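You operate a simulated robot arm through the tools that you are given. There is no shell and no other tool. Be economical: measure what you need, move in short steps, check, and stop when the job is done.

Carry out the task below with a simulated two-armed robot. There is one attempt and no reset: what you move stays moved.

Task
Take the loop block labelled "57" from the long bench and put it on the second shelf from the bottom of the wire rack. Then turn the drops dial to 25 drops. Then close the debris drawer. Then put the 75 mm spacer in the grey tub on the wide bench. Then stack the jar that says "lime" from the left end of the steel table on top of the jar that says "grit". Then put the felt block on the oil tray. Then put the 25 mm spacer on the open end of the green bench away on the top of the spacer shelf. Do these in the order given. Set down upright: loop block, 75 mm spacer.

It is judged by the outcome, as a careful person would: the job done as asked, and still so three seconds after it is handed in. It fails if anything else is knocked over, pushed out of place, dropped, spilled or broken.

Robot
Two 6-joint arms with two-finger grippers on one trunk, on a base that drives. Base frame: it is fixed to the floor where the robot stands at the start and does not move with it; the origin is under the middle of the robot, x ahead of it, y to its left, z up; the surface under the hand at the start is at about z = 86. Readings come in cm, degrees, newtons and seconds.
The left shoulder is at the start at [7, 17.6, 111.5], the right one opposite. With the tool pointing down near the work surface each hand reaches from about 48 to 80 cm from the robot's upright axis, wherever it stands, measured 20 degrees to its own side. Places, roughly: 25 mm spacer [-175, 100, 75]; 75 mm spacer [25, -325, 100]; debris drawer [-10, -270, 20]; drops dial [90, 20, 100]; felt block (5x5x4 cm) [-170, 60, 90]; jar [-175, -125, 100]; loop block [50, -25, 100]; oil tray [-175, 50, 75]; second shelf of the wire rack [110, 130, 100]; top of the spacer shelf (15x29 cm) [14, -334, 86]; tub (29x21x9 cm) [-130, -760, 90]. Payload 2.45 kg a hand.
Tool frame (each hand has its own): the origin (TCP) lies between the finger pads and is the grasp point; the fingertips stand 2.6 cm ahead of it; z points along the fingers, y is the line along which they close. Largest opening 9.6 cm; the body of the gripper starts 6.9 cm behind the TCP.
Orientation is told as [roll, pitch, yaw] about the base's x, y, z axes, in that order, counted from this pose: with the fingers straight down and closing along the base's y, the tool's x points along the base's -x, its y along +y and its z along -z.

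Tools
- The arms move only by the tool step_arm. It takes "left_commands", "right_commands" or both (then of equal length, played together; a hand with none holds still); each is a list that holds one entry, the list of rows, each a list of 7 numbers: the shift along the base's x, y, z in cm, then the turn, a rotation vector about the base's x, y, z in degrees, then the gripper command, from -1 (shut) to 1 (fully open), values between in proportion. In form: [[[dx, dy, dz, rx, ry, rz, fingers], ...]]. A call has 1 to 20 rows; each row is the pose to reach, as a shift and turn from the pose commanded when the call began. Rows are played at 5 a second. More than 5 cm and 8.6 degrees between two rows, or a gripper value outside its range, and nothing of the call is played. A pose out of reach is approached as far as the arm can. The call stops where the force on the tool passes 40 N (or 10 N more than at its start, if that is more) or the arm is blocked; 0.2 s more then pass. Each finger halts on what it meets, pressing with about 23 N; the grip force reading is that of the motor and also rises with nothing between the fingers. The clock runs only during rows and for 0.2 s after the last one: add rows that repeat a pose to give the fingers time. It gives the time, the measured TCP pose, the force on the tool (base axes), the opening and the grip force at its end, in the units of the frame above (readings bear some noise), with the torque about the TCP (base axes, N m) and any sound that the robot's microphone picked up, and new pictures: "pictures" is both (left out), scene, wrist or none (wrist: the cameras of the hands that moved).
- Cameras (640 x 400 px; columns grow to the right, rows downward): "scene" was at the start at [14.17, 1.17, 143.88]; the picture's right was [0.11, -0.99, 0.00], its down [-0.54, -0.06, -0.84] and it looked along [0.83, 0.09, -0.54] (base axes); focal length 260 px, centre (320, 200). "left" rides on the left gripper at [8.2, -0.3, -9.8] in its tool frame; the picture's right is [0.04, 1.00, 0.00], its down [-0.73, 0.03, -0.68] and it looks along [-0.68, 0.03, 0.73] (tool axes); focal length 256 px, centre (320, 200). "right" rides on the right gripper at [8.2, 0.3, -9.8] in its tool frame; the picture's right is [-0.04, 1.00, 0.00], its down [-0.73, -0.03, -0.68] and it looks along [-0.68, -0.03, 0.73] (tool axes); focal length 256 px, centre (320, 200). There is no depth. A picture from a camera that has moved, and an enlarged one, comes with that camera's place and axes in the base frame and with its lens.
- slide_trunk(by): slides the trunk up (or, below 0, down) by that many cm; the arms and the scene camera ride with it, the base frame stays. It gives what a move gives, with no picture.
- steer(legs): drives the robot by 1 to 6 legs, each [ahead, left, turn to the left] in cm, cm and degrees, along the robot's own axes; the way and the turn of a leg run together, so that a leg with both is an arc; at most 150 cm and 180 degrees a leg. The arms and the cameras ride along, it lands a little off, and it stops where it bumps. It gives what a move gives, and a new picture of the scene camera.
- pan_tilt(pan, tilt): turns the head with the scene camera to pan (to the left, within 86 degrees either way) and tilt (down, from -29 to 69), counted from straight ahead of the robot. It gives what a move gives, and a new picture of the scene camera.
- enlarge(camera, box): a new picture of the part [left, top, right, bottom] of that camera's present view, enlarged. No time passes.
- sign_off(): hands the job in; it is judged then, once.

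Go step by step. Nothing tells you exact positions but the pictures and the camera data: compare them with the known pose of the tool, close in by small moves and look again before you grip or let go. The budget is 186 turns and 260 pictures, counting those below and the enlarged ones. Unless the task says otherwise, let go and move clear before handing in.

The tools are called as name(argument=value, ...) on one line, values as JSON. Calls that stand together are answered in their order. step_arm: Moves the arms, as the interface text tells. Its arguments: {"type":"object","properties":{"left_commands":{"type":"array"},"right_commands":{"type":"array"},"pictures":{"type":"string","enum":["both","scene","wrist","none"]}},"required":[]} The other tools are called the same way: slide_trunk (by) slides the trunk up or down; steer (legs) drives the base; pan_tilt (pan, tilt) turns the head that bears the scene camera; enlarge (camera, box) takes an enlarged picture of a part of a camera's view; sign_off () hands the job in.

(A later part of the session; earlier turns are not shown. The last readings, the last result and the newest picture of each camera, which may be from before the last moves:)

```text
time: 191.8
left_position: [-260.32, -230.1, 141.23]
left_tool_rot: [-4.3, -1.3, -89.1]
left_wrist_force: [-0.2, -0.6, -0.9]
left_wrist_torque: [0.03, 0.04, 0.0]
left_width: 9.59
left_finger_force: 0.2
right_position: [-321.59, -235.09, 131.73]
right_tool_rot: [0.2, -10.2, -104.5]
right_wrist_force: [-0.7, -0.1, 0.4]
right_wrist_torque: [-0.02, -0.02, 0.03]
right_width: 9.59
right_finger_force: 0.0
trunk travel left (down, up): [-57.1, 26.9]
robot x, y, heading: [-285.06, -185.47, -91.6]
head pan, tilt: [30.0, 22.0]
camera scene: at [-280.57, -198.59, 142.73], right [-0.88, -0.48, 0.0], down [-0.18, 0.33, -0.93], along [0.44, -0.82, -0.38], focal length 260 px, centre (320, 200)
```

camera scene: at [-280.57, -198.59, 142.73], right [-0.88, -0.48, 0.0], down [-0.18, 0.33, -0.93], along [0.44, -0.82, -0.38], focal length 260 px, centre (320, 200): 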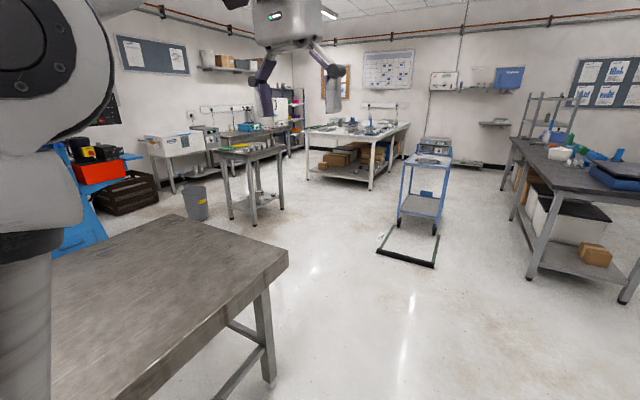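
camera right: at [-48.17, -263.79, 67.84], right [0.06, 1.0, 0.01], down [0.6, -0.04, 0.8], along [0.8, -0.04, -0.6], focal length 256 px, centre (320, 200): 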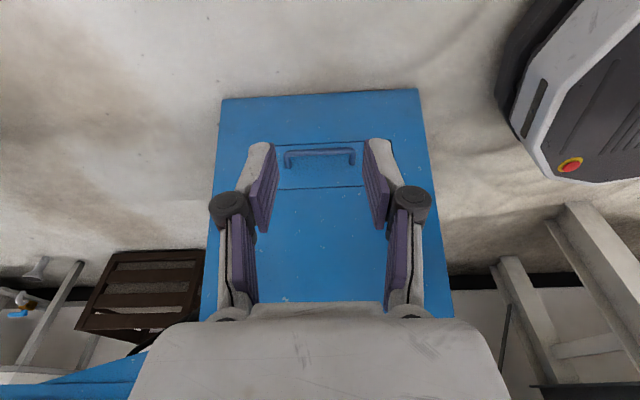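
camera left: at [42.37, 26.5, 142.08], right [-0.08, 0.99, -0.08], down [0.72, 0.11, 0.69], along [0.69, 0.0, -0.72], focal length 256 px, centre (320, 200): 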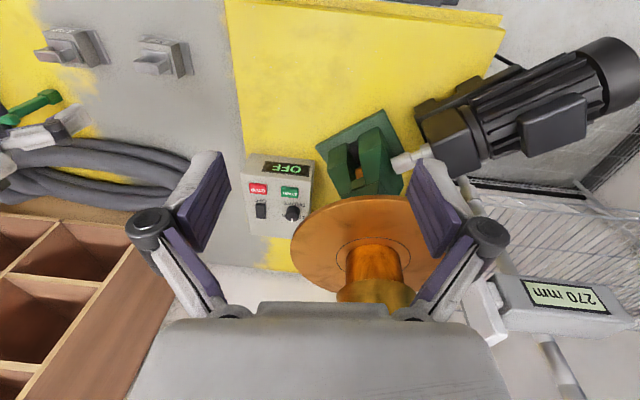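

Open floor ahead. Drive south to y≈-335, turn to face +x (east), and approach the blue machine's south side.

steer(legs=[[150, 0, 1.5], [0, 0, 90], [130, 0, 0]])

pan_tilt(pan=0, tilt=22)

```text
time: 209.2
left_position: [-114.31, -309.86, 141.2]
left_tool_rot: [-4.2, -1.5, 2.4]
left_wrist_force: [0.0, 0.7, -0.2]
left_wrist_torque: [-0.01, 0.0, -0.04]
left_width: 9.58
left_finger_force: 0.0
right_position: [-107.68, -370.8, 131.75]
right_tool_rot: [0.2, -10.2, -13.0]
right_wrist_force: [0.2, -0.1, 0.6]
right_wrist_torque: [-0.01, 0.02, -0.01]
right_width: 9.61
right_finger_force: 0.2
trunk travel left (down, up): [-57.1, 26.9]
robot x, y, heading: [-158.55, -335.76, 0.0]
head pan, tilt: [30.0, 22.0]
camera scene: at [-144.86, -330.93, 142.74], right [0.5, -0.87, 0.0], down [-0.32, -0.19, -0.93], along [0.8, 0.46, -0.37], focal length 260 px, centre (320, 200)
```

scene: 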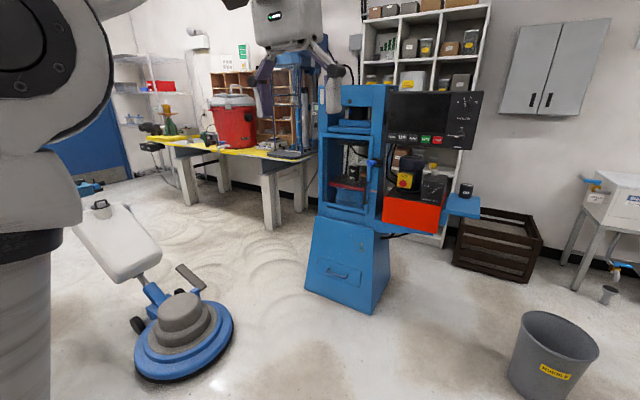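

```text
time: 210.1
left_position: [-114.43, -309.99, 141.16]
left_tool_rot: [-4.3, -1.4, 2.4]
left_wrist_force: [-0.4, -0.4, -0.6]
left_wrist_torque: [-0.02, 0.03, 0.01]
left_width: 9.61
left_finger_force: 0.1
right_position: [-107.68, -370.81, 131.72]
right_tool_rot: [0.1, -10.2, -13.0]
right_wrist_force: [0.6, -1.0, 0.1]
right_wrist_torque: [-0.01, -0.01, 0.0]
right_width: 9.59
right_finger_force: 0.0
trunk travel left (down, up): [-57.1, 26.9]
robot x, y, heading: [-158.24, -335.61, 0.0]
head pan, tilt: [0.0, 22.0]
camera scene: at [-143.62, -335.56, 142.74], right [0.0, -1.0, 0.0], down [-0.37, 0.0, -0.93], along [0.93, 0.0, -0.37], focal length 260 px, centre (320, 200)
```

scene: 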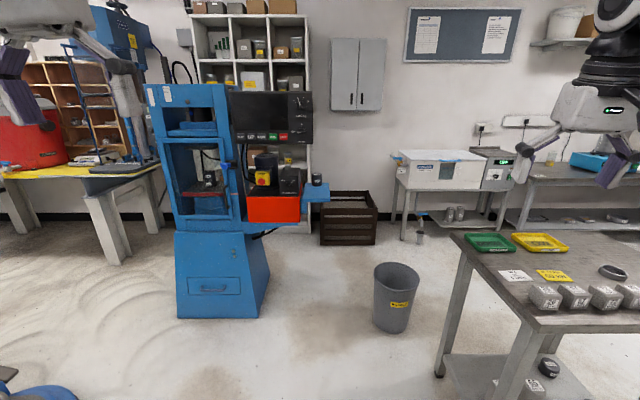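

enlarge(camera="scene", box=[230, 130, 350, 240])

enlarge(camera="scene", box=[440, 220, 640, 345])

```text
3.64 times, centred on (290, 185) of scene
camera zoom: at [-143.62, -335.56, 142.74], right [0.0, -1.0, 0.0], down [-0.37, 0.0, -0.93], along [0.93, 0.0, -0.37], focal length 947 px, centre (429, 254)
```

zoom: 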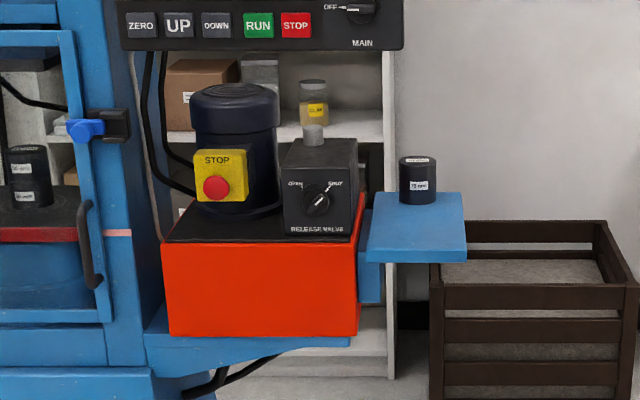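

```text
3.20 times, centred on (540, 282) of scene
camera zoom: at [-143.62, -335.56, 142.74], right [0.0, -1.0, 0.0], down [-0.37, 0.0, -0.93], along [0.93, 0.0, -0.37], focal length 833 px, centre (-384, -64)
```

zoom: 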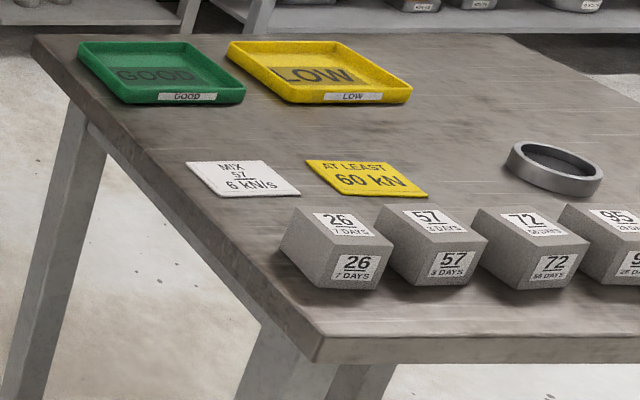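

The black spacer on the blue shelf plate is at about [20, -333, 92]; another one is inside the press. I'll move closer and read their labels.

steer(legs=[[75, -22, 0]])

pan_tilt(pan=15, tilt=25)

enlarge(camera="scene", box=[220, 100, 420, 225])

```text
time: 214.3
left_position: [-38.97, -331.94, 141.12]
left_tool_rot: [-4.4, -1.4, 2.4]
left_wrist_force: [0.6, 0.3, -0.7]
left_wrist_torque: [0.02, 0.03, -0.01]
left_width: 9.61
left_finger_force: 0.1
right_position: [-32.42, -392.96, 131.78]
right_tool_rot: [0.3, -10.2, -13.1]
right_wrist_force: [0.5, 0.4, -0.5]
right_wrist_torque: [0.04, -0.02, -0.04]
right_width: 9.62
right_finger_force: 0.1
trunk travel left (down, up): [-57.1, 26.9]
robot x, y, heading: [-83.11, -357.65, 0.0]
head pan, tilt: [0.0, 22.0]
camera scene: at [-68.28, -357.68, 142.74], right [0.0, -1.0, 0.0], down [-0.37, 0.0, -0.93], along [0.93, 0.0, -0.37], focal length 260 px, centre (320, 200)
```

scene: 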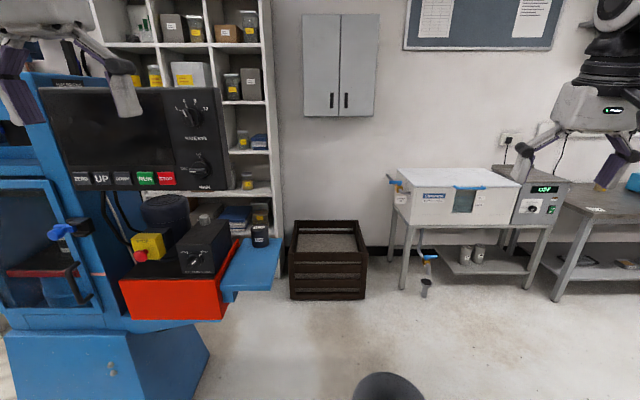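

```text
time: 215.1
left_position: [-39.01, -332.0, 141.16]
left_tool_rot: [-4.3, -1.4, 2.3]
left_wrist_force: [0.0, 0.8, 0.3]
left_wrist_torque: [0.01, 0.03, 0.02]
left_width: 9.61
left_finger_force: 0.0
right_position: [-32.4, -392.92, 131.77]
right_tool_rot: [0.2, -10.2, -13.0]
right_wrist_force: [-0.3, 0.0, -0.3]
right_wrist_torque: [-0.02, 0.02, 0.0]
right_width: 9.58
right_finger_force: 0.1
trunk travel left (down, up): [-57.1, 26.9]
robot x, y, heading: [-82.89, -357.68, -0.2]
head pan, tilt: [15.0, 25.0]
camera scene: at [-68.61, -355.32, 142.25], right [0.26, -0.97, 0.0], down [-0.41, -0.11, -0.91], along [0.88, 0.23, -0.42], focal length 260 px, centre (320, 200)
```

scene: 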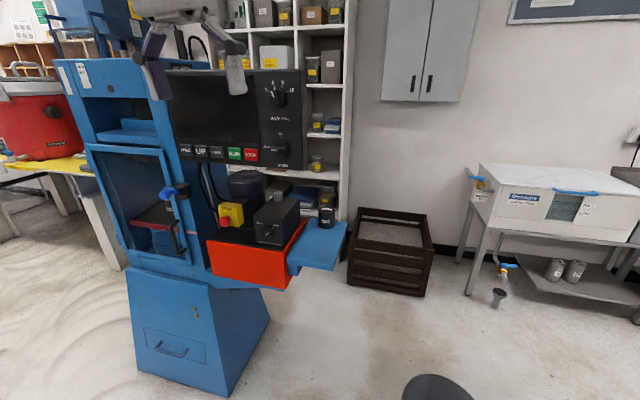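

```text
3.20 times, centred on (320, 162) of scene
camera zoom: at [-68.61, -355.32, 142.25], right [0.26, -0.97, 0.0], down [-0.41, -0.11, -0.91], along [0.88, 0.23, -0.42], focal length 833 px, centre (320, 320)
```

zoom: 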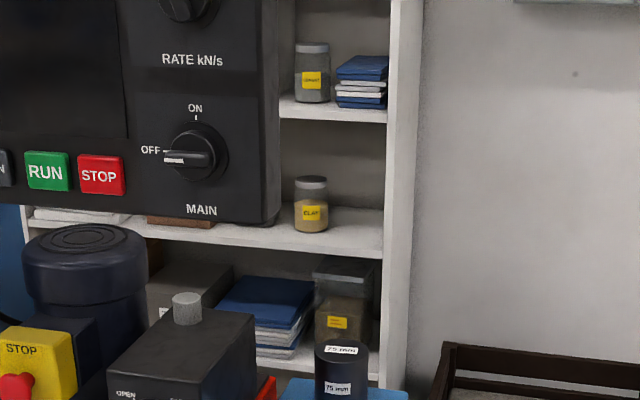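

It's labelled "75 mm", at about [28, -333] on the plate, behind the monitor's right edge. I'll approach with the right hand with the robot turned about 35° left, so the arm stays clear of the monitor.

steer(legs=[[0, 0, 35], [29.5, -20.6, 0]])

pan_tilt(pan=-12, tilt=35)

```text
time: 219.1
left_position: [-25.91, -311.43, 141.22]
left_tool_rot: [-4.2, -1.4, 37.3]
left_wrist_force: [0.0, 0.6, -1.0]
left_wrist_torque: [-0.01, -0.03, 0.01]
left_width: 9.59
left_finger_force: 0.0
right_position: [14.48, -357.81, 131.77]
right_tool_rot: [0.3, -10.2, 21.9]
right_wrist_force: [0.7, 0.0, -0.1]
right_wrist_torque: [-0.02, 0.0, 0.05]
right_width: 9.61
right_finger_force: 0.1
trunk travel left (down, up): [-57.1, 26.9]
robot x, y, heading: [-46.76, -357.96, 34.4]
head pan, tilt: [15.0, 25.0]
camera scene: at [-36.66, -347.68, 142.26], right [0.76, -0.65, 0.0], down [-0.27, -0.32, -0.91], along [0.58, 0.69, -0.42], focal length 260 px, centre (320, 200)
```

scene: 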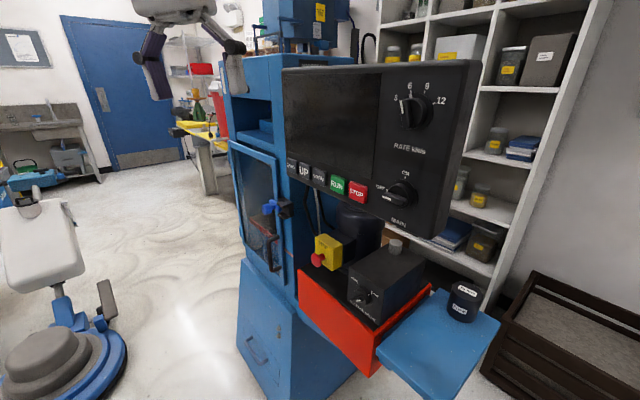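

```text
time: 220.0
left_position: [-25.9, -311.43, 141.23]
left_tool_rot: [-4.3, -1.4, 37.3]
left_wrist_force: [-0.3, 0.2, -0.3]
left_wrist_torque: [0.02, -0.04, -0.02]
left_width: 9.61
left_finger_force: 0.0
right_position: [14.59, -357.61, 131.77]
right_tool_rot: [0.2, -10.1, 21.9]
right_wrist_force: [-0.8, 0.2, 0.0]
right_wrist_torque: [-0.01, -0.03, 0.01]
right_width: 9.58
right_finger_force: 0.0
trunk travel left (down, up): [-57.1, 26.9]
robot x, y, heading: [-46.81, -357.78, 34.9]
head pan, tilt: [-12.0, 35.0]
camera scene: at [-34.47, -351.3, 140.68], right [0.39, -0.92, 0.0], down [-0.53, -0.22, -0.82], along [0.76, 0.32, -0.57], focal length 260 px, centre (320, 200)
```

scene: 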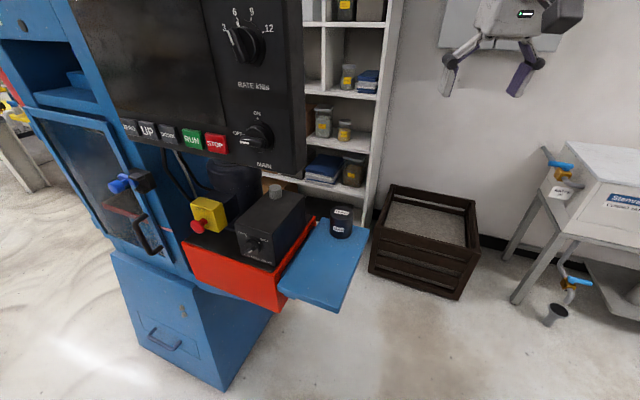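

step_arm(right_commands=[[[0, 2, -4, 0, 0, 2, 1], [-1, 4, -8, 0, 0, 4, 1], [-1, 6, -12, 0, 0, 6, 1], [-1, 8, -16, 0, 0, 8, 1], [0, 10, -20, 0, 0, 8, 1]]], pictures="wrist")

```text
time: 221.2
left_position: [-25.65, -311.47, 141.1]
left_tool_rot: [-4.3, -1.3, 37.2]
left_wrist_force: [0.3, 1.2, -0.2]
left_wrist_torque: [-0.01, -0.02, 0.02]
left_width: 9.61
left_finger_force: 0.1
right_position: [14.6, -347.64, 111.53]
right_tool_rot: [0.2, -10.2, 29.9]
right_wrist_force: [0.6, 1.0, -0.5]
right_wrist_torque: [-0.02, 0.05, 0.02]
right_width: 9.57
right_finger_force: 0.0
trunk travel left (down, up): [-57.1, 26.9]
robot x, y, heading: [-47.15, -357.57, 34.8]
head pan, tilt: [-12.0, 35.0]
camera right: at [6.14, -352.24, 119.7], right [-0.46, 0.89, 0.01], down [0.54, 0.27, 0.8], along [0.7, 0.38, -0.6], focal length 256 px, centre (320, 200)
```

right: 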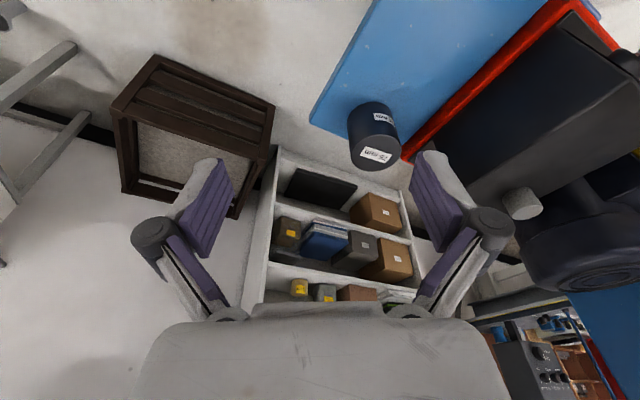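

Spacer is confirmed at [23.2, -334], top about z 94. Move above it.

step_arm(right_commands=[[[2.5, 3.5, -1, 0, 0, 0, 0.9], [5, 7, -3, 0, 0, 0, 0.9], [7.5, 10.5, -5, 0, 0, 0, 0.9], [8.6, 13.6, -7.5, 0, 0, 0, 0.9]]], pictures="both")

```text
time: 222.2
left_position: [-25.72, -311.25, 140.97]
left_tool_rot: [-4.2, -1.3, 37.3]
left_wrist_force: [0.2, 1.2, -0.9]
left_wrist_torque: [-0.04, 0.01, -0.02]
left_width: 9.61
left_finger_force: 0.1
right_position: [23.26, -333.86, 104.13]
right_tool_rot: [0.2, -10.1, 29.9]
right_wrist_force: [1.2, -0.4, -0.6]
right_wrist_torque: [-0.02, 0.03, -0.02]
right_width: 9.09
right_finger_force: 0.0
trunk travel left (down, up): [-57.1, 26.9]
robot x, y, heading: [-46.65, -358.01, 34.8]
head pan, tilt: [-12.0, 35.0]
camera scene: at [-34.27, -351.07, 140.65], right [0.39, -0.92, 0.0], down [-0.53, -0.22, -0.82], along [0.75, 0.32, -0.58], focal length 260 px, centre (320, 200)
camera right: at [14.81, -338.51, 112.26], right [-0.46, 0.89, 0.01], down [0.54, 0.27, 0.8], along [0.7, 0.38, -0.6], focal length 256 px, centre (320, 200)
```

scene: 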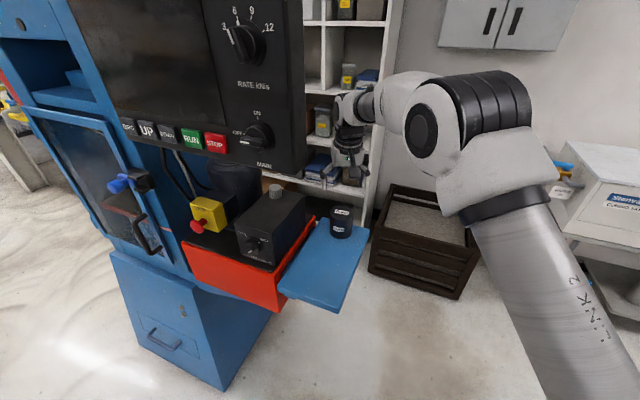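
right: 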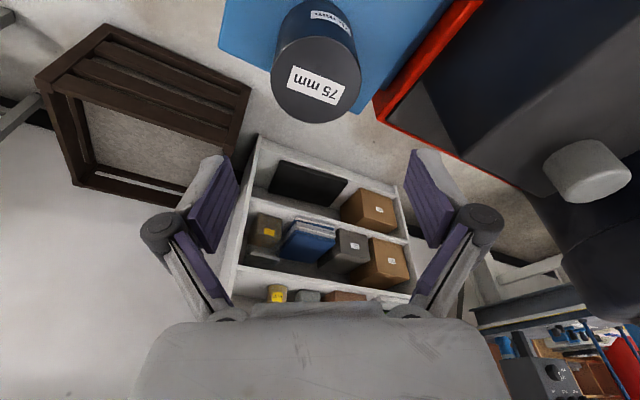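

Aligned. Descend and grip.

step_arm(right_commands=[[[0, 0, -4, 0, 0, 0, 0.9], [0, -0.1, -8, 0, 0, 0, 0.9], [0, -0.1, -11, 0, 0, 0, 0.9], [0, -0.1, -12.4, 0, 0, 0, 0.9], [0, -0.1, -12.4, 0, 0, 0, 0.4], [0, -0.1, -12.4, 0, 0, 0, -0.2], [0, -0.1, -12.4, 0, 0, 0, -1], [0, -0.1, -12.4, 0, 0, 0, -1]]], pictures="wrist")

```text
time: 224.0
left_position: [-25.7, -311.44, 141.24]
left_tool_rot: [-4.2, -1.5, 37.3]
left_wrist_force: [-0.3, 0.7, -0.7]
left_wrist_torque: [0.03, -0.02, 0.0]
left_width: 9.59
left_finger_force: 0.1
right_position: [23.15, -334.41, 91.85]
right_tool_rot: [0.3, -10.1, 29.9]
right_wrist_force: [5.3, -2.9, 1.1]
right_wrist_torque: [-0.06, -0.71, -0.05]
right_width: 6.99
right_finger_force: 22.8
trunk travel left (down, up): [-57.1, 26.9]
robot x, y, heading: [-46.99, -357.83, 34.7]
head pan, tilt: [-12.0, 35.0]
camera right: at [14.67, -338.87, 100.0], right [-0.46, 0.89, 0.01], down [0.54, 0.27, 0.8], along [0.7, 0.38, -0.6], focal length 256 px, centre (320, 200)
```

right: 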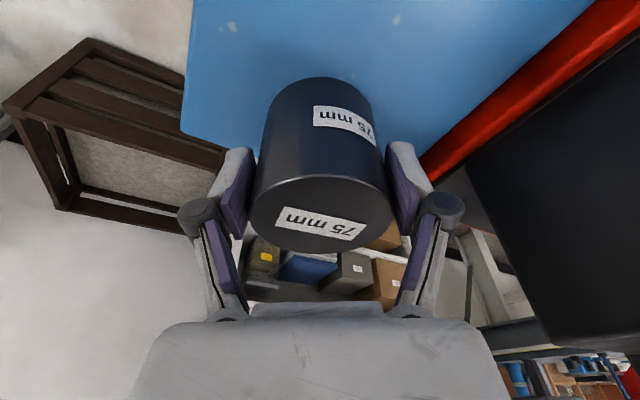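

step_arm(right_commands=[[[0, 0, 1.5, 0, 0, 0, -1], [0, 0, 4, 0, 0, 0, -1], [0, 0, 8, 0, 0, 0, -1], [0, 0, 12, 0, 0, 0, -1], [-2, -3.5, 14, 0, 0, 0, -1], [-4, -7, 16, 0, 0, 0, -1], [-6, -10.5, 18, 0, 0, 0, -1], [-9, -13, 20, 0, 0, 0, -1], [-12, -15, 22, 0, 0, 0, -1]]], pictures="wrist")

```text
time: 226.0
left_position: [-25.87, -311.49, 141.28]
left_tool_rot: [-4.3, -1.4, 37.3]
left_wrist_force: [-0.5, 0.6, 0.0]
left_wrist_torque: [0.0, -0.06, 0.0]
left_width: 9.61
left_finger_force: 0.1
right_position: [10.9, -349.43, 113.87]
right_tool_rot: [0.2, -10.2, 29.9]
right_wrist_force: [-1.2, -1.4, -21.6]
right_wrist_torque: [-0.09, 0.17, -0.02]
right_width: 6.95
right_finger_force: 23.3
trunk travel left (down, up): [-57.1, 26.9]
robot x, y, heading: [-47.08, -357.98, 34.6]
head pan, tilt: [-12.0, 35.0]
camera right: at [2.45, -353.95, 122.04], right [-0.46, 0.89, 0.01], down [0.54, 0.27, 0.8], along [0.7, 0.38, -0.6], focal length 256 px, centre (320, 200)
```

right: 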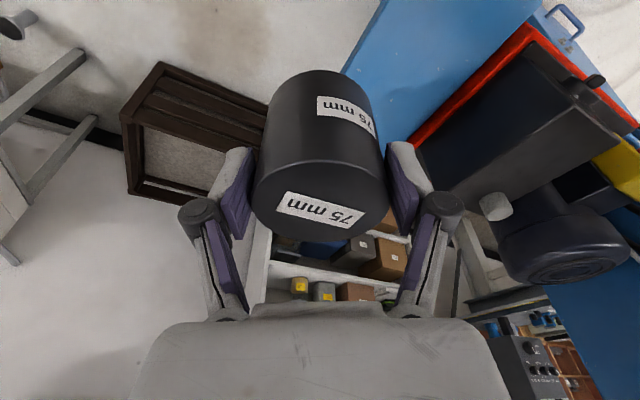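

Held firmly (about 2.2 kg). Now back out west and turn south toward the wide bench.

steer(legs=[[-82.7, 70, 0], [0, 0, -125]])

pan_tilt(pan=0, tilt=22)

```text
time: 236.7
left_position: [-128.88, -390.87, 141.1]
left_tool_rot: [-4.2, -1.1, -87.6]
left_wrist_force: [-0.7, -0.6, -0.1]
left_wrist_torque: [-0.05, 0.0, 0.0]
left_width: 9.6
left_finger_force: 0.0
right_position: [-180.79, -399.47, 113.8]
right_tool_rot: [0.2, -10.1, -95.0]
right_wrist_force: [-0.7, -0.4, -21.9]
right_wrist_torque: [0.2, -0.03, 0.03]
right_width: 6.94
right_finger_force: 23.0
trunk travel left (down, up): [-57.1, 26.9]
robot x, y, heading: [-154.43, -346.7, -90.0]
head pan, tilt: [-12.0, 35.0]
camera scene: at [-156.37, -360.57, 140.64], right [-0.98, 0.21, 0.0], down [0.12, 0.56, -0.82], along [-0.17, -0.8, -0.58], focal length 260 px, centre (320, 200)
```

scene: 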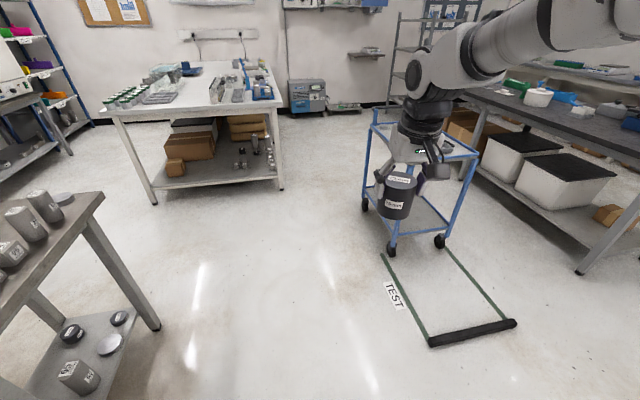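

```text
time: 237.5
left_position: [-128.79, -390.77, 141.06]
left_tool_rot: [-4.2, -1.1, -87.6]
left_wrist_force: [0.1, -0.3, 0.9]
left_wrist_torque: [0.02, -0.01, 0.05]
left_width: 9.59
left_finger_force: 0.1
right_position: [-180.81, -399.47, 113.7]
right_tool_rot: [0.2, -10.0, -95.0]
right_wrist_force: [-0.6, -0.7, -22.1]
right_wrist_torque: [0.26, 0.01, 0.03]
right_width: 6.94
right_finger_force: 23.3
trunk travel left (down, up): [-57.1, 26.9]
robot x, y, heading: [-154.62, -346.87, -90.1]
head pan, tilt: [0.0, 22.0]
camera scene: at [-154.56, -361.25, 142.69], right [-1.0, 0.0, 0.0], down [0.0, 0.38, -0.93], along [0.0, -0.93, -0.38], focal length 260 px, centre (320, 200)
```

scene: 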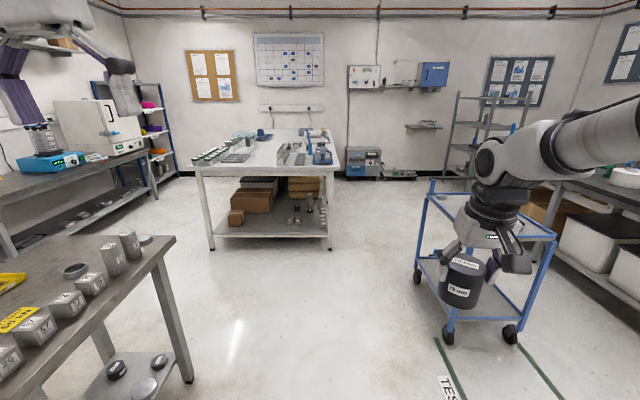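

enlarge(camera="scene", box=[180, 115, 350, 200])

```text
3.76 times, centred on (265, 158) of scene
camera zoom: at [-154.56, -361.25, 142.69], right [-1.0, 0.0, 0.0], down [0.0, 0.38, -0.93], along [0.0, -0.93, -0.38], focal length 980 px, centre (527, 360)
```

zoom: 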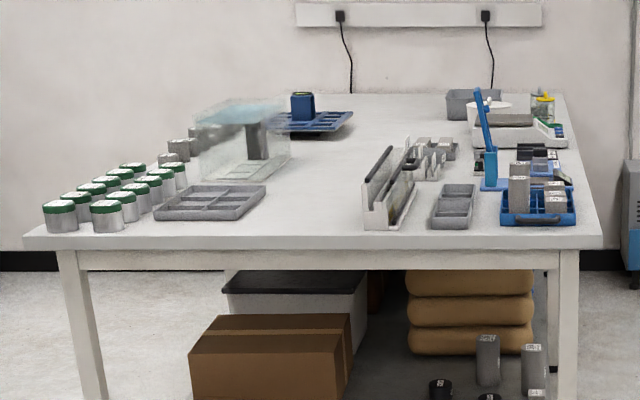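

The grey tub is at the far right end of the wide bench, about [-133, -756]. I'll drive down the west side of the bench and turn to face it.

steer(legs=[[0, -42, 0], [140, 0, 0], [140, 0, 0], [104, 0, 0], [0, 0, 90]])

pan_tilt(pan=-20, tilt=35)

```text
time: 261.9
left_position: [-153.13, -702.15, 141.05]
left_tool_rot: [-4.2, -1.2, 3.2]
left_wrist_force: [0.3, -0.2, 1.1]
left_wrist_torque: [0.03, 0.0, -0.02]
left_width: 9.6
left_finger_force: 0.1
right_position: [-143.86, -753.98, 113.71]
right_tool_rot: [0.3, -10.1, -4.1]
right_wrist_force: [-1.1, -1.1, -22.8]
right_wrist_torque: [-0.01, 0.24, -0.02]
right_width: 6.94
right_finger_force: 22.9
trunk travel left (down, up): [-57.1, 26.9]
robot x, y, heading: [-196.79, -728.26, 0.7]
head pan, tilt: [0.0, 22.0]
camera scene: at [-181.9, -728.26, 142.7], right [0.01, -1.0, 0.0], down [-0.38, 0.0, -0.93], along [0.93, 0.01, -0.38], focal length 260 px, centre (320, 200)
```

scene: 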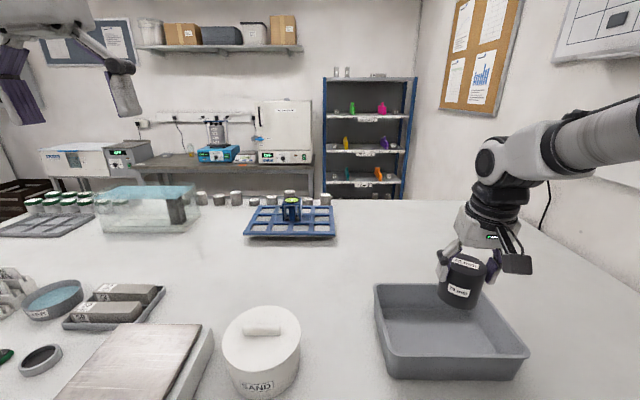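

```text
time: 262.7
left_position: [-153.0, -702.04, 141.04]
left_tool_rot: [-4.2, -1.1, 3.1]
left_wrist_force: [-0.2, 0.4, -0.2]
left_wrist_torque: [0.01, -0.01, 0.04]
left_width: 9.6
left_finger_force: 0.2
right_position: [-143.73, -753.96, 113.57]
right_tool_rot: [0.2, -9.9, -4.3]
right_wrist_force: [0.2, -0.1, -22.2]
right_wrist_torque: [0.01, 0.24, -0.02]
right_width: 6.95
right_finger_force: 23.0
trunk travel left (down, up): [-57.1, 26.9]
robot x, y, heading: [-196.25, -728.04, 0.6]
head pan, tilt: [-20.0, 35.0]
camera scene: at [-182.86, -731.26, 140.64], right [-0.33, -0.94, 0.0], down [-0.54, 0.19, -0.82], along [0.77, -0.27, -0.58], focal length 260 px, centre (320, 200)
```

scene: 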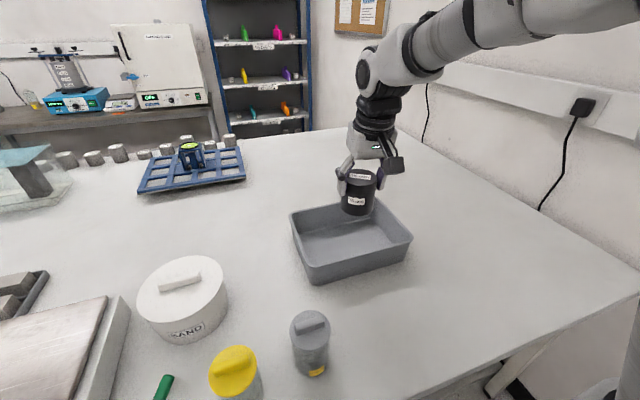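

Tub spans roughly x -141..-121, y -742..-772, rim near z 92. Move the spacer over its centre.

step_arm(right_commands=[[[3.5, -1, 0, 0, 0, 0, -1], [7, -2, 0, 0, 0, 0, -1], [10.5, -3, -1, 0, 0, 0, -1], [14.5, -3, -3, 0, 0, 0, -1], [14.5, -3, -6, 0, 0, 0, -1]]], pictures="both")

```text
time: 263.9
left_position: [-152.94, -702.18, 141.07]
left_tool_rot: [-4.2, -1.1, 3.3]
left_wrist_force: [-0.3, -1.1, 0.0]
left_wrist_torque: [0.0, -0.03, 0.01]
left_width: 9.6
left_finger_force: 0.0
right_position: [-129.19, -756.93, 107.52]
right_tool_rot: [0.2, -9.9, -4.2]
right_wrist_force: [-1.2, -0.1, -21.7]
right_wrist_torque: [0.04, 0.2, 0.01]
right_width: 6.96
right_finger_force: 22.5
trunk travel left (down, up): [-57.1, 26.9]
robot x, y, heading: [-196.53, -728.52, 0.7]
head pan, tilt: [-20.0, 35.0]
camera scene: at [-182.83, -731.34, 140.63], right [-0.33, -0.94, 0.0], down [-0.54, 0.19, -0.82], along [0.77, -0.27, -0.58], focal length 260 px, centre (320, 200)
camera right: at [-138.75, -756.03, 115.72], right [0.11, 0.99, 0.01], down [0.6, -0.08, 0.8], along [0.79, -0.08, -0.61], focal length 256 px, centre (320, 200)
```

scene: 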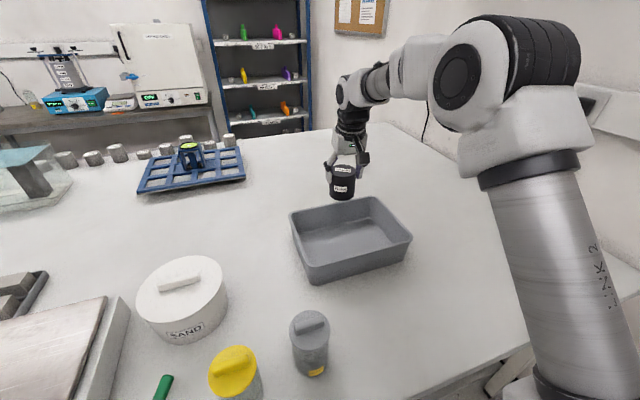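
right: 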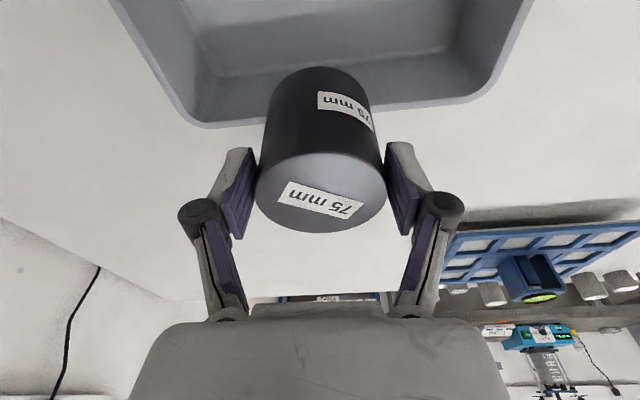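

step_arm(right_commands=[[[-0.8, 0, -4, 0, 0, 0, -1], [-0.8, 0, -8, 0, 0, 0, -1], [-0.8, 0, -12, 0, 0, 0, -1], [-0.8, 0, -14, 0, 0, 0, -1]]], pictures="both")

```text
time: 264.9
left_position: [-153.17, -701.95, 141.07]
left_tool_rot: [-4.2, -1.3, 3.2]
left_wrist_force: [0.7, -0.2, -0.1]
left_wrist_torque: [-0.01, 0.01, -0.02]
left_width: 9.61
left_finger_force: 0.0
right_position: [-130.24, -756.97, 93.78]
right_tool_rot: [0.1, -10.2, -4.1]
right_wrist_force: [1.7, -0.2, -14.7]
right_wrist_torque: [-0.27, 0.08, 0.1]
right_width: 6.96
right_finger_force: 22.6
trunk travel left (down, up): [-57.1, 26.9]
robot x, y, heading: [-196.71, -728.77, 0.7]
head pan, tilt: [-20.0, 35.0]
camera scene: at [-182.96, -731.18, 140.68], right [-0.33, -0.94, 0.0], down [-0.54, 0.19, -0.82], along [0.77, -0.27, -0.57], focal length 260 px, centre (320, 200)
camera right: at [-139.71, -755.94, 102.0], right [0.11, 0.99, 0.01], down [0.6, -0.07, 0.8], along [0.79, -0.08, -0.6], focal length 256 px, centre (320, 200)
```

scene: 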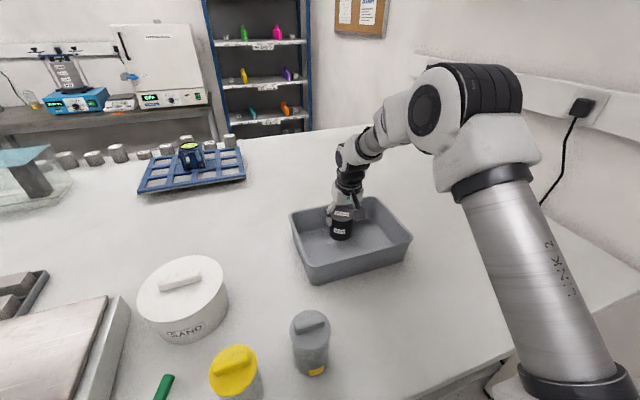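
right: 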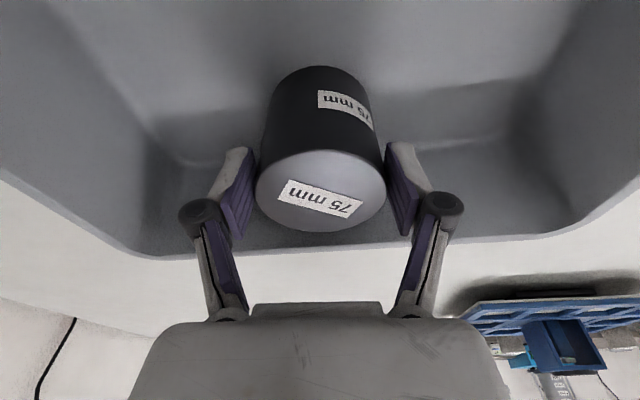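

Just touching down. Lower a touch more, then release.

step_arm(right_commands=[[[0, 0, -0.2, 0, 0, 0, -1], [0, 0, -0.4, 0, 0, 0, -1], [0, 0, -0.4, 0, 0, 0, -1]]], pictures="none")

```text
time: 265.7
left_position: [-153.43, -701.91, 141.37]
left_tool_rot: [-4.2, -1.4, 3.2]
left_wrist_force: [-0.3, -1.0, -0.3]
left_wrist_torque: [-0.03, 0.02, 0.02]
left_width: 9.62
left_finger_force: 0.1
right_position: [-130.19, -756.7, 93.75]
right_tool_rot: [0.2, -10.5, -4.3]
right_wrist_force: [7.5, -5.3, 14.7]
right_wrist_torque: [-0.19, -0.32, -0.03]
right_width: 6.97
right_finger_force: 23.0
trunk travel left (down, up): [-57.1, 26.9]
robot x, y, heading: [-196.57, -728.65, 0.8]
head pan, tilt: [-20.0, 35.0]
```

step_arm(right_commands=[[[0, 0, 0.1, 0, 0, 0, -0.3], [0, 0, 0.1, 0, 0, 0, 0.6], [0, 0, 0.1, 0, 0, 0, 0.85], [0, 0, 0.1, 0, 0, 0, 0.85]]], pictures="wrist")

step_arm(right_commands=[[[0, 0, 3, 0, 0, 0, 0.85], [0, 0, 7, 0, 0, 0, 0.85], [0, 0, 11, 0, 0, 0, 0.85], [-3, 0, 14, 0, 0, 0, 0.85], [-7, 0, 17, 0, 0, 0, 0.85], [-10, 0, 20, 0, 0, 0, 0.85]]], pictures="both")

```text
time: 266.7
left_position: [-153.21, -701.89, 141.11]
left_tool_rot: [-4.4, -1.4, 3.3]
left_wrist_force: [-0.7, 0.6, 0.2]
left_wrist_torque: [0.02, -0.02, 0.02]
left_width: 9.59
left_finger_force: 0.0
right_position: [-130.3, -756.87, 93.57]
right_tool_rot: [0.2, -10.1, -4.1]
right_wrist_force: [-0.5, 0.4, -0.3]
right_wrist_torque: [0.03, 0.01, 0.02]
right_width: 8.86
right_finger_force: 0.0
trunk travel left (down, up): [-57.1, 26.9]
robot x, y, heading: [-196.87, -728.64, 0.9]
head pan, tilt: [-20.0, 35.0]
camera right: at [-139.81, -755.86, 101.73], right [0.11, 0.99, 0.01], down [0.6, -0.08, 0.8], along [0.79, -0.08, -0.6], focal length 256 px, centre (320, 200)
```

right: 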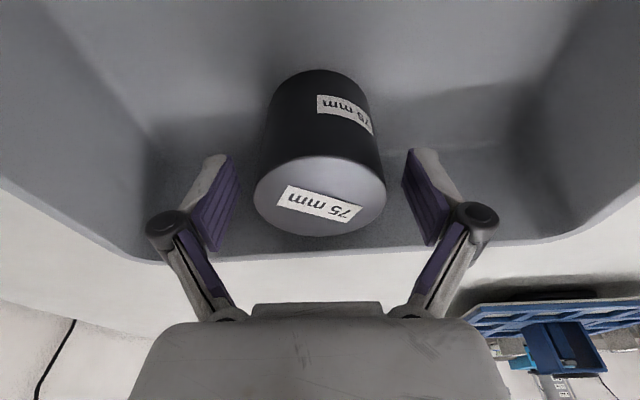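

```text
time: 268.1
left_position: [-153.48, -701.89, 141.27]
left_tool_rot: [-4.3, -1.3, 3.2]
left_wrist_force: [0.1, -0.4, -0.7]
left_wrist_torque: [-0.02, -0.04, -0.02]
left_width: 9.6
left_finger_force: 0.0
right_position: [-140.43, -756.69, 113.76]
right_tool_rot: [0.3, -10.2, -4.1]
right_wrist_force: [-0.9, 0.3, 0.5]
right_wrist_torque: [-0.01, -0.01, 0.0]
right_width: 8.87
right_finger_force: 0.0
trunk travel left (down, up): [-57.1, 26.9]
robot x, y, heading: [-196.57, -728.71, 0.9]
head pan, tilt: [-20.0, 35.0]
camera scene: at [-183.32, -731.11, 140.69], right [-0.33, -0.94, 0.0], down [-0.54, 0.19, -0.82], along [0.77, -0.27, -0.57], focal length 260 px, centre (320, 200)
camera right: at [-149.9, -755.77, 121.85], right [0.11, 0.99, 0.01], down [0.6, -0.08, 0.8], along [0.79, -0.08, -0.6], focal length 256 px, centre (320, 200)
```

scene: 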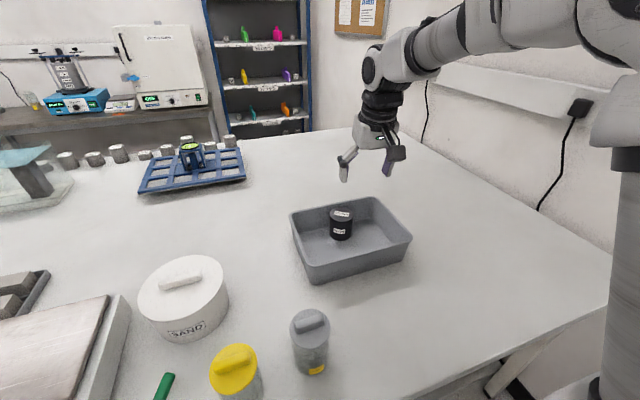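
right: 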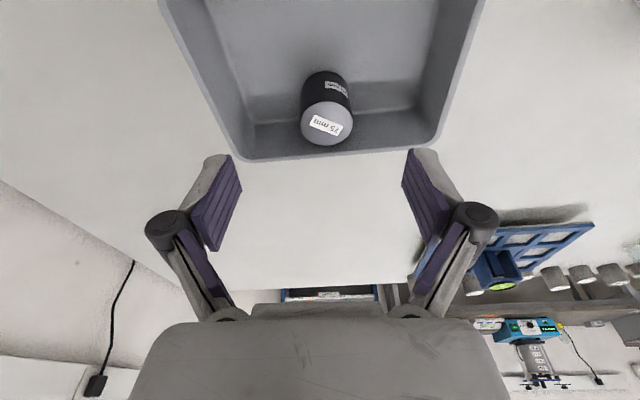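

The 75 mm spacer stands upright in the tub. Next, the jars at the steel table's north end; drive back the way I came, keeping heading -90 and reversing.

steer(legs=[[0, 0, -91], [-140, 0, 0], [-140, 0, 0], [-104, 0, 0], [0, -88, 0]])

steer(legs=[[-150, 0, 0], [-148, 0, 0], [0, 90, 0]])

pan_tilt(pan=0, tilt=40)

```text
time: 294.7
left_position: [-257.06, -389.06, 141.14]
left_tool_rot: [-4.3, -1.4, -88.3]
left_wrist_force: [-0.6, -1.3, -0.1]
left_wrist_torque: [-0.04, 0.02, -0.02]
left_width: 9.61
left_finger_force: 0.0
right_position: [-312.2, -400.68, 113.6]
right_tool_rot: [0.1, -10.2, -95.6]
right_wrist_force: [0.8, 0.7, 0.3]
right_wrist_torque: [0.04, 0.0, 0.0]
right_width: 8.88
right_finger_force: 0.0
trunk travel left (down, up): [-57.1, 26.9]
robot x, y, heading: [-282.58, -345.06, -91.0]
head pan, tilt: [-20.0, 35.0]
camera scene: at [-285.31, -357.93, 140.67], right [-0.94, 0.35, 0.0], down [0.2, 0.54, -0.82], along [-0.29, -0.77, -0.57], focal length 260 px, centre (320, 200)
```

scene: 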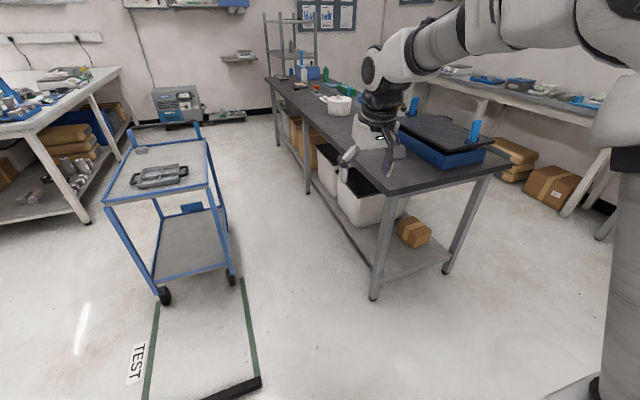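

```text
time: 313.4
left_position: [-161.81, -94.83, 141.11]
left_tool_rot: [-4.3, -1.3, -89.7]
left_wrist_force: [0.7, -0.4, 0.4]
left_wrist_torque: [-0.03, 0.0, 0.01]
left_width: 9.6
left_finger_force: 0.1
right_position: [-217.38, -105.1, 113.62]
right_tool_rot: [0.3, -10.2, -97.1]
right_wrist_force: [-0.2, -0.1, -0.4]
right_wrist_torque: [0.0, 0.01, -0.01]
right_width: 8.85
right_finger_force: 0.1
trunk travel left (down, up): [-57.1, 26.9]
robot x, y, heading: [-186.27, -50.12, -92.4]
head pan, tilt: [-20.0, 35.0]
camera scene: at [-189.44, -63.04, 140.67], right [-0.93, 0.38, 0.0], down [0.22, 0.53, -0.82], along [-0.31, -0.76, -0.57], focal length 260 px, centre (320, 200)
```

scene: 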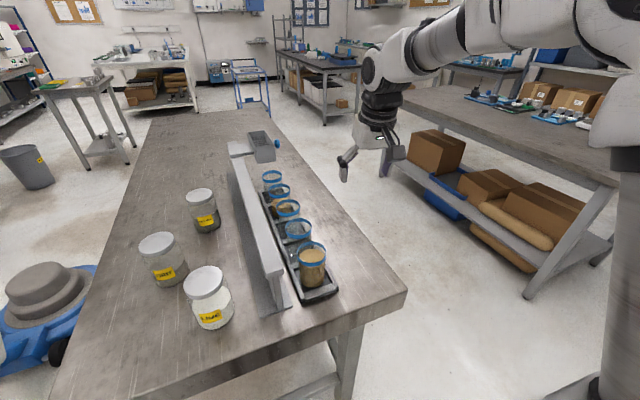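

```text
time: 314.2
left_position: [-161.82, -94.76, 141.27]
left_tool_rot: [-4.3, -1.4, -89.7]
left_wrist_force: [0.9, -0.1, 0.6]
left_wrist_torque: [0.03, 0.0, 0.0]
left_width: 9.6
left_finger_force: 0.1
right_position: [-217.39, -105.11, 113.58]
right_tool_rot: [0.3, -10.2, -97.1]
right_wrist_force: [0.3, 0.4, 0.8]
right_wrist_torque: [0.0, -0.01, -0.01]
right_width: 8.88
right_finger_force: 0.1
trunk travel left (down, up): [-57.1, 26.9]
robot x, y, heading: [-186.33, -49.99, -92.3]
head pan, tilt: [0.0, 40.0]
camera scene: at [-186.44, -63.38, 139.92], right [-1.0, 0.04, 0.0], down [0.03, 0.64, -0.77], along [-0.03, -0.77, -0.64], focal length 260 px, centre (320, 200)
```

scene: 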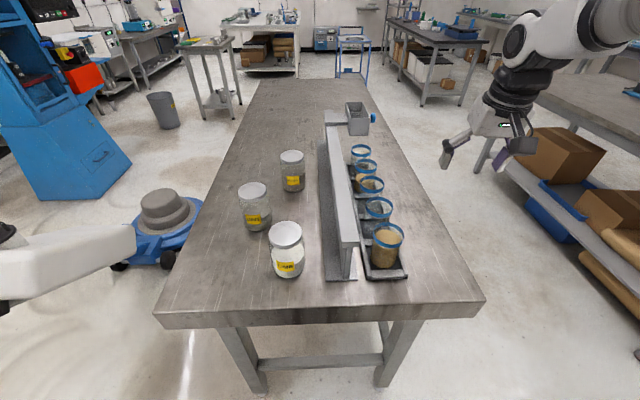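

Three labelled jars stand at this end. Zoom to read them.

enlarge(camera="scene", box=[225, 140, 345, 290])

```text
2.67 times, centred on (285, 215) of scene
camera zoom: at [-186.44, -63.38, 139.92], right [-1.0, 0.04, 0.0], down [0.03, 0.64, -0.77], along [-0.03, -0.77, -0.64], focal length 694 px, centre (413, 160)
```

zoom: 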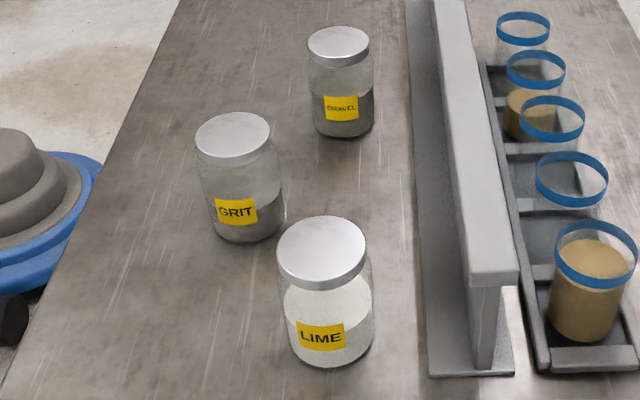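

LIME is nearest, GRIT behind-left of it. Shift base right 10 cm and forward 4, then use the left hand; first a wrist view.

steer(legs=[[4, -10, 2]])

step_arm(left_commands=[[[-2, 0, -4, 0, 0, 0, 1], [-4, 0, -8, 0, 0, 0, 1], [-5, 0, -12, 0, 4, 0, 1], [-5, 0, -16, 0, 4, 0, 1]]], pictures="wrist")

```text
time: 315.4
left_position: [-170.21, -97.67, 141.13]
left_tool_rot: [-4.3, -1.5, -87.7]
left_wrist_force: [-0.5, 0.1, 0.3]
left_wrist_torque: [-0.01, 0.0, -0.01]
left_width: 9.62
left_finger_force: 0.1
right_position: [-225.5, -109.94, 113.59]
right_tool_rot: [0.2, -10.2, -95.0]
right_wrist_force: [0.6, 0.9, -0.2]
right_wrist_torque: [0.0, -0.02, 0.02]
right_width: 8.88
right_finger_force: 0.0
trunk travel left (down, up): [-57.1, 26.9]
robot x, y, heading: [-196.11, -54.04, -89.7]
head pan, tilt: [0.0, 40.0]
camera scene: at [-196.01, -67.17, 139.92], right [-1.0, 0.0, 0.0], down [0.0, 0.64, -0.77], along [0.0, -0.77, -0.64], focal length 260 px, centre (320, 200)
```

scene: 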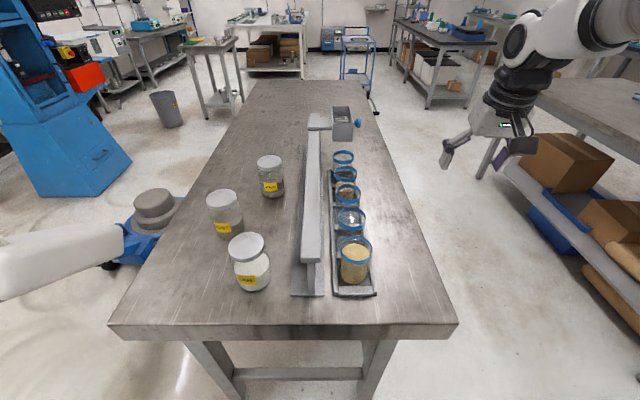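

```text
time: 316.4
left_position: [-175.49, -102.61, 125.17]
left_tool_rot: [-8.3, -1.1, -87.6]
left_wrist_force: [-0.4, 0.0, -0.6]
left_wrist_torque: [0.01, 0.0, 0.0]
left_width: 9.59
left_finger_force: 0.0
left hand out of reach, approached as far as the arm can: row 1, 2, 3, 4
right_position: [-225.37, -110.04, 113.63]
right_tool_rot: [0.3, -10.0, -94.9]
right_wrist_force: [0.2, 1.2, 1.0]
right_wrist_torque: [0.01, 0.01, 0.0]
right_width: 8.87
right_finger_force: 0.0
trunk travel left (down, up): [-57.1, 26.9]
robot x, y, heading: [-195.96, -53.98, -89.9]
head pan, tilt: [0.0, 40.0]
camera left: at [-174.69, -94.17, 134.75], right [0.99, 0.08, -0.14], down [0.16, -0.71, 0.68], along [-0.05, -0.69, -0.72], focal length 256 px, centre (320, 200)
```

left: 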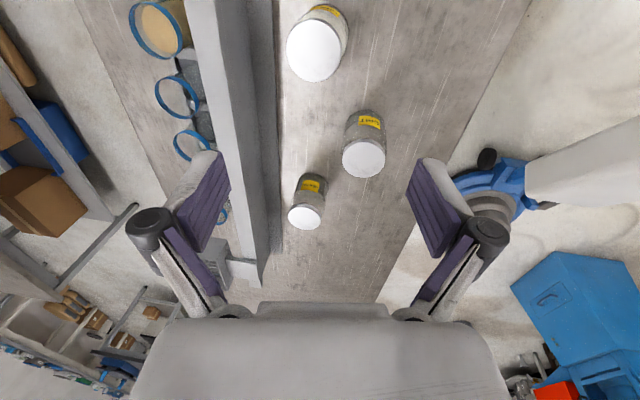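

Lime lid is at about [-180.2, -103.5, 97], grit at [-170.8, -118.3, 98]. Back up 6 cm and bring the left hand level above LIME.

steer(legs=[[-6, 0, 0]])

step_arm(left_commands=[[[-1.5, -2, -3, 0, -3, 0, 1], [-3, -4, -6, 0, -6, 0, 1], [-4.5, -6, -9, 0, -8.3, 0, 1], [-4.7, -6.9, -13, 0, -8.3, 0, 1], [-4.7, -6.9, -15, 0, -8.3, 0, 1]]], pictures="both")

```text
time: 317.4
left_position: [-175.51, -96.68, 125.21]
left_tool_rot: [-8.4, -1.0, -87.7]
left_wrist_force: [0.0, 0.4, 0.7]
left_wrist_torque: [0.01, -0.04, 0.02]
left_width: 9.6
left_finger_force: 0.1
right_position: [-225.43, -104.04, 113.49]
right_tool_rot: [0.2, -10.1, -95.0]
right_wrist_force: [0.4, 1.1, -0.9]
right_wrist_torque: [0.01, 0.01, 0.0]
right_width: 8.87
right_finger_force: 0.1
trunk travel left (down, up): [-57.1, 26.9]
robot x, y, heading: [-196.43, -48.02, -90.2]
head pan, tilt: [0.0, 40.0]
camera scene: at [-196.01, -61.31, 139.89], right [-1.0, 0.0, 0.0], down [0.0, 0.64, -0.77], along [0.0, -0.77, -0.64], focal length 260 px, centre (320, 200)
```

scene: 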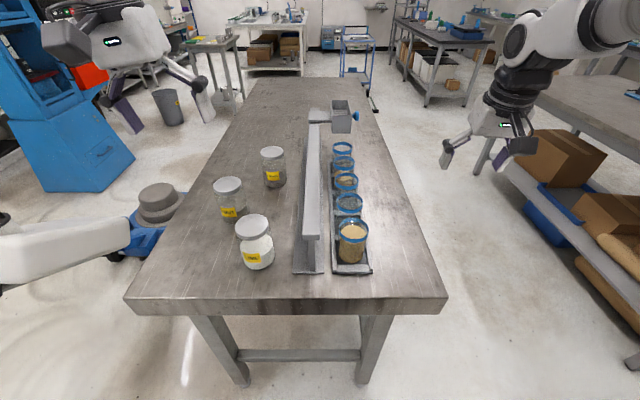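

```text
time: 318.6
left_position: [-180.02, -103.37, 110.2]
left_tool_rot: [0.0, -1.6, -87.7]
left_wrist_force: [0.8, -0.3, -0.4]
left_wrist_torque: [0.01, 0.02, 0.01]
left_width: 9.59
left_finger_force: 0.0
right_position: [-225.44, -103.88, 113.67]
right_tool_rot: [0.1, -10.3, -95.0]
right_wrist_force: [-0.2, -0.2, 0.1]
right_wrist_torque: [-0.03, -0.01, 0.0]
right_width: 8.92
right_finger_force: 0.0
trunk travel left (down, up): [-57.1, 26.9]
robot x, y, heading: [-196.39, -47.76, -90.6]
head pan, tilt: [0.0, 40.0]
camera scene: at [-196.02, -61.08, 139.93], right [-1.0, 0.0, 0.0], down [0.0, 0.64, -0.77], along [0.0, -0.77, -0.64], focal length 260 px, centre (320, 200)
camera left: at [-180.76, -94.89, 119.77], right [1.0, 0.08, 0.0], down [0.06, -0.71, 0.7], along [0.05, -0.7, -0.72], focal length 256 px, centre (320, 200)
```

scene: 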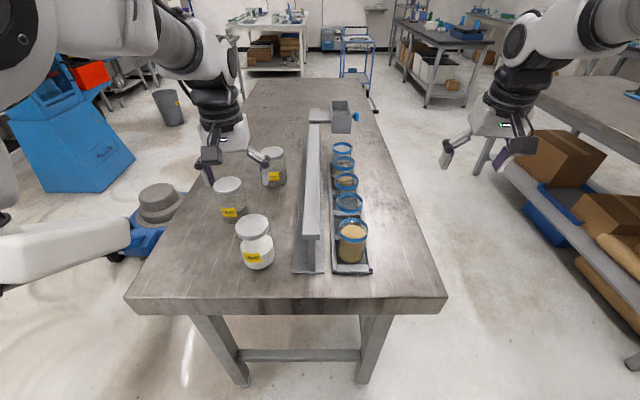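
left: 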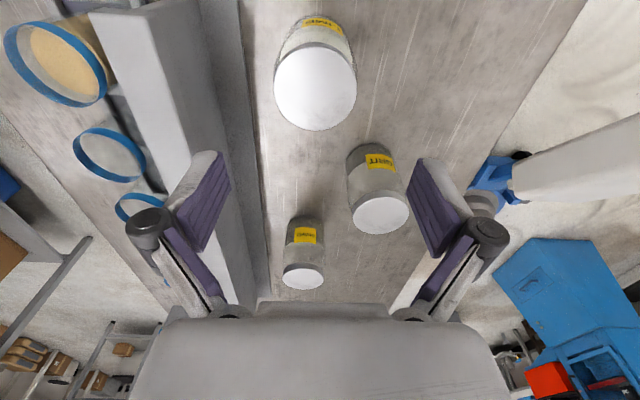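

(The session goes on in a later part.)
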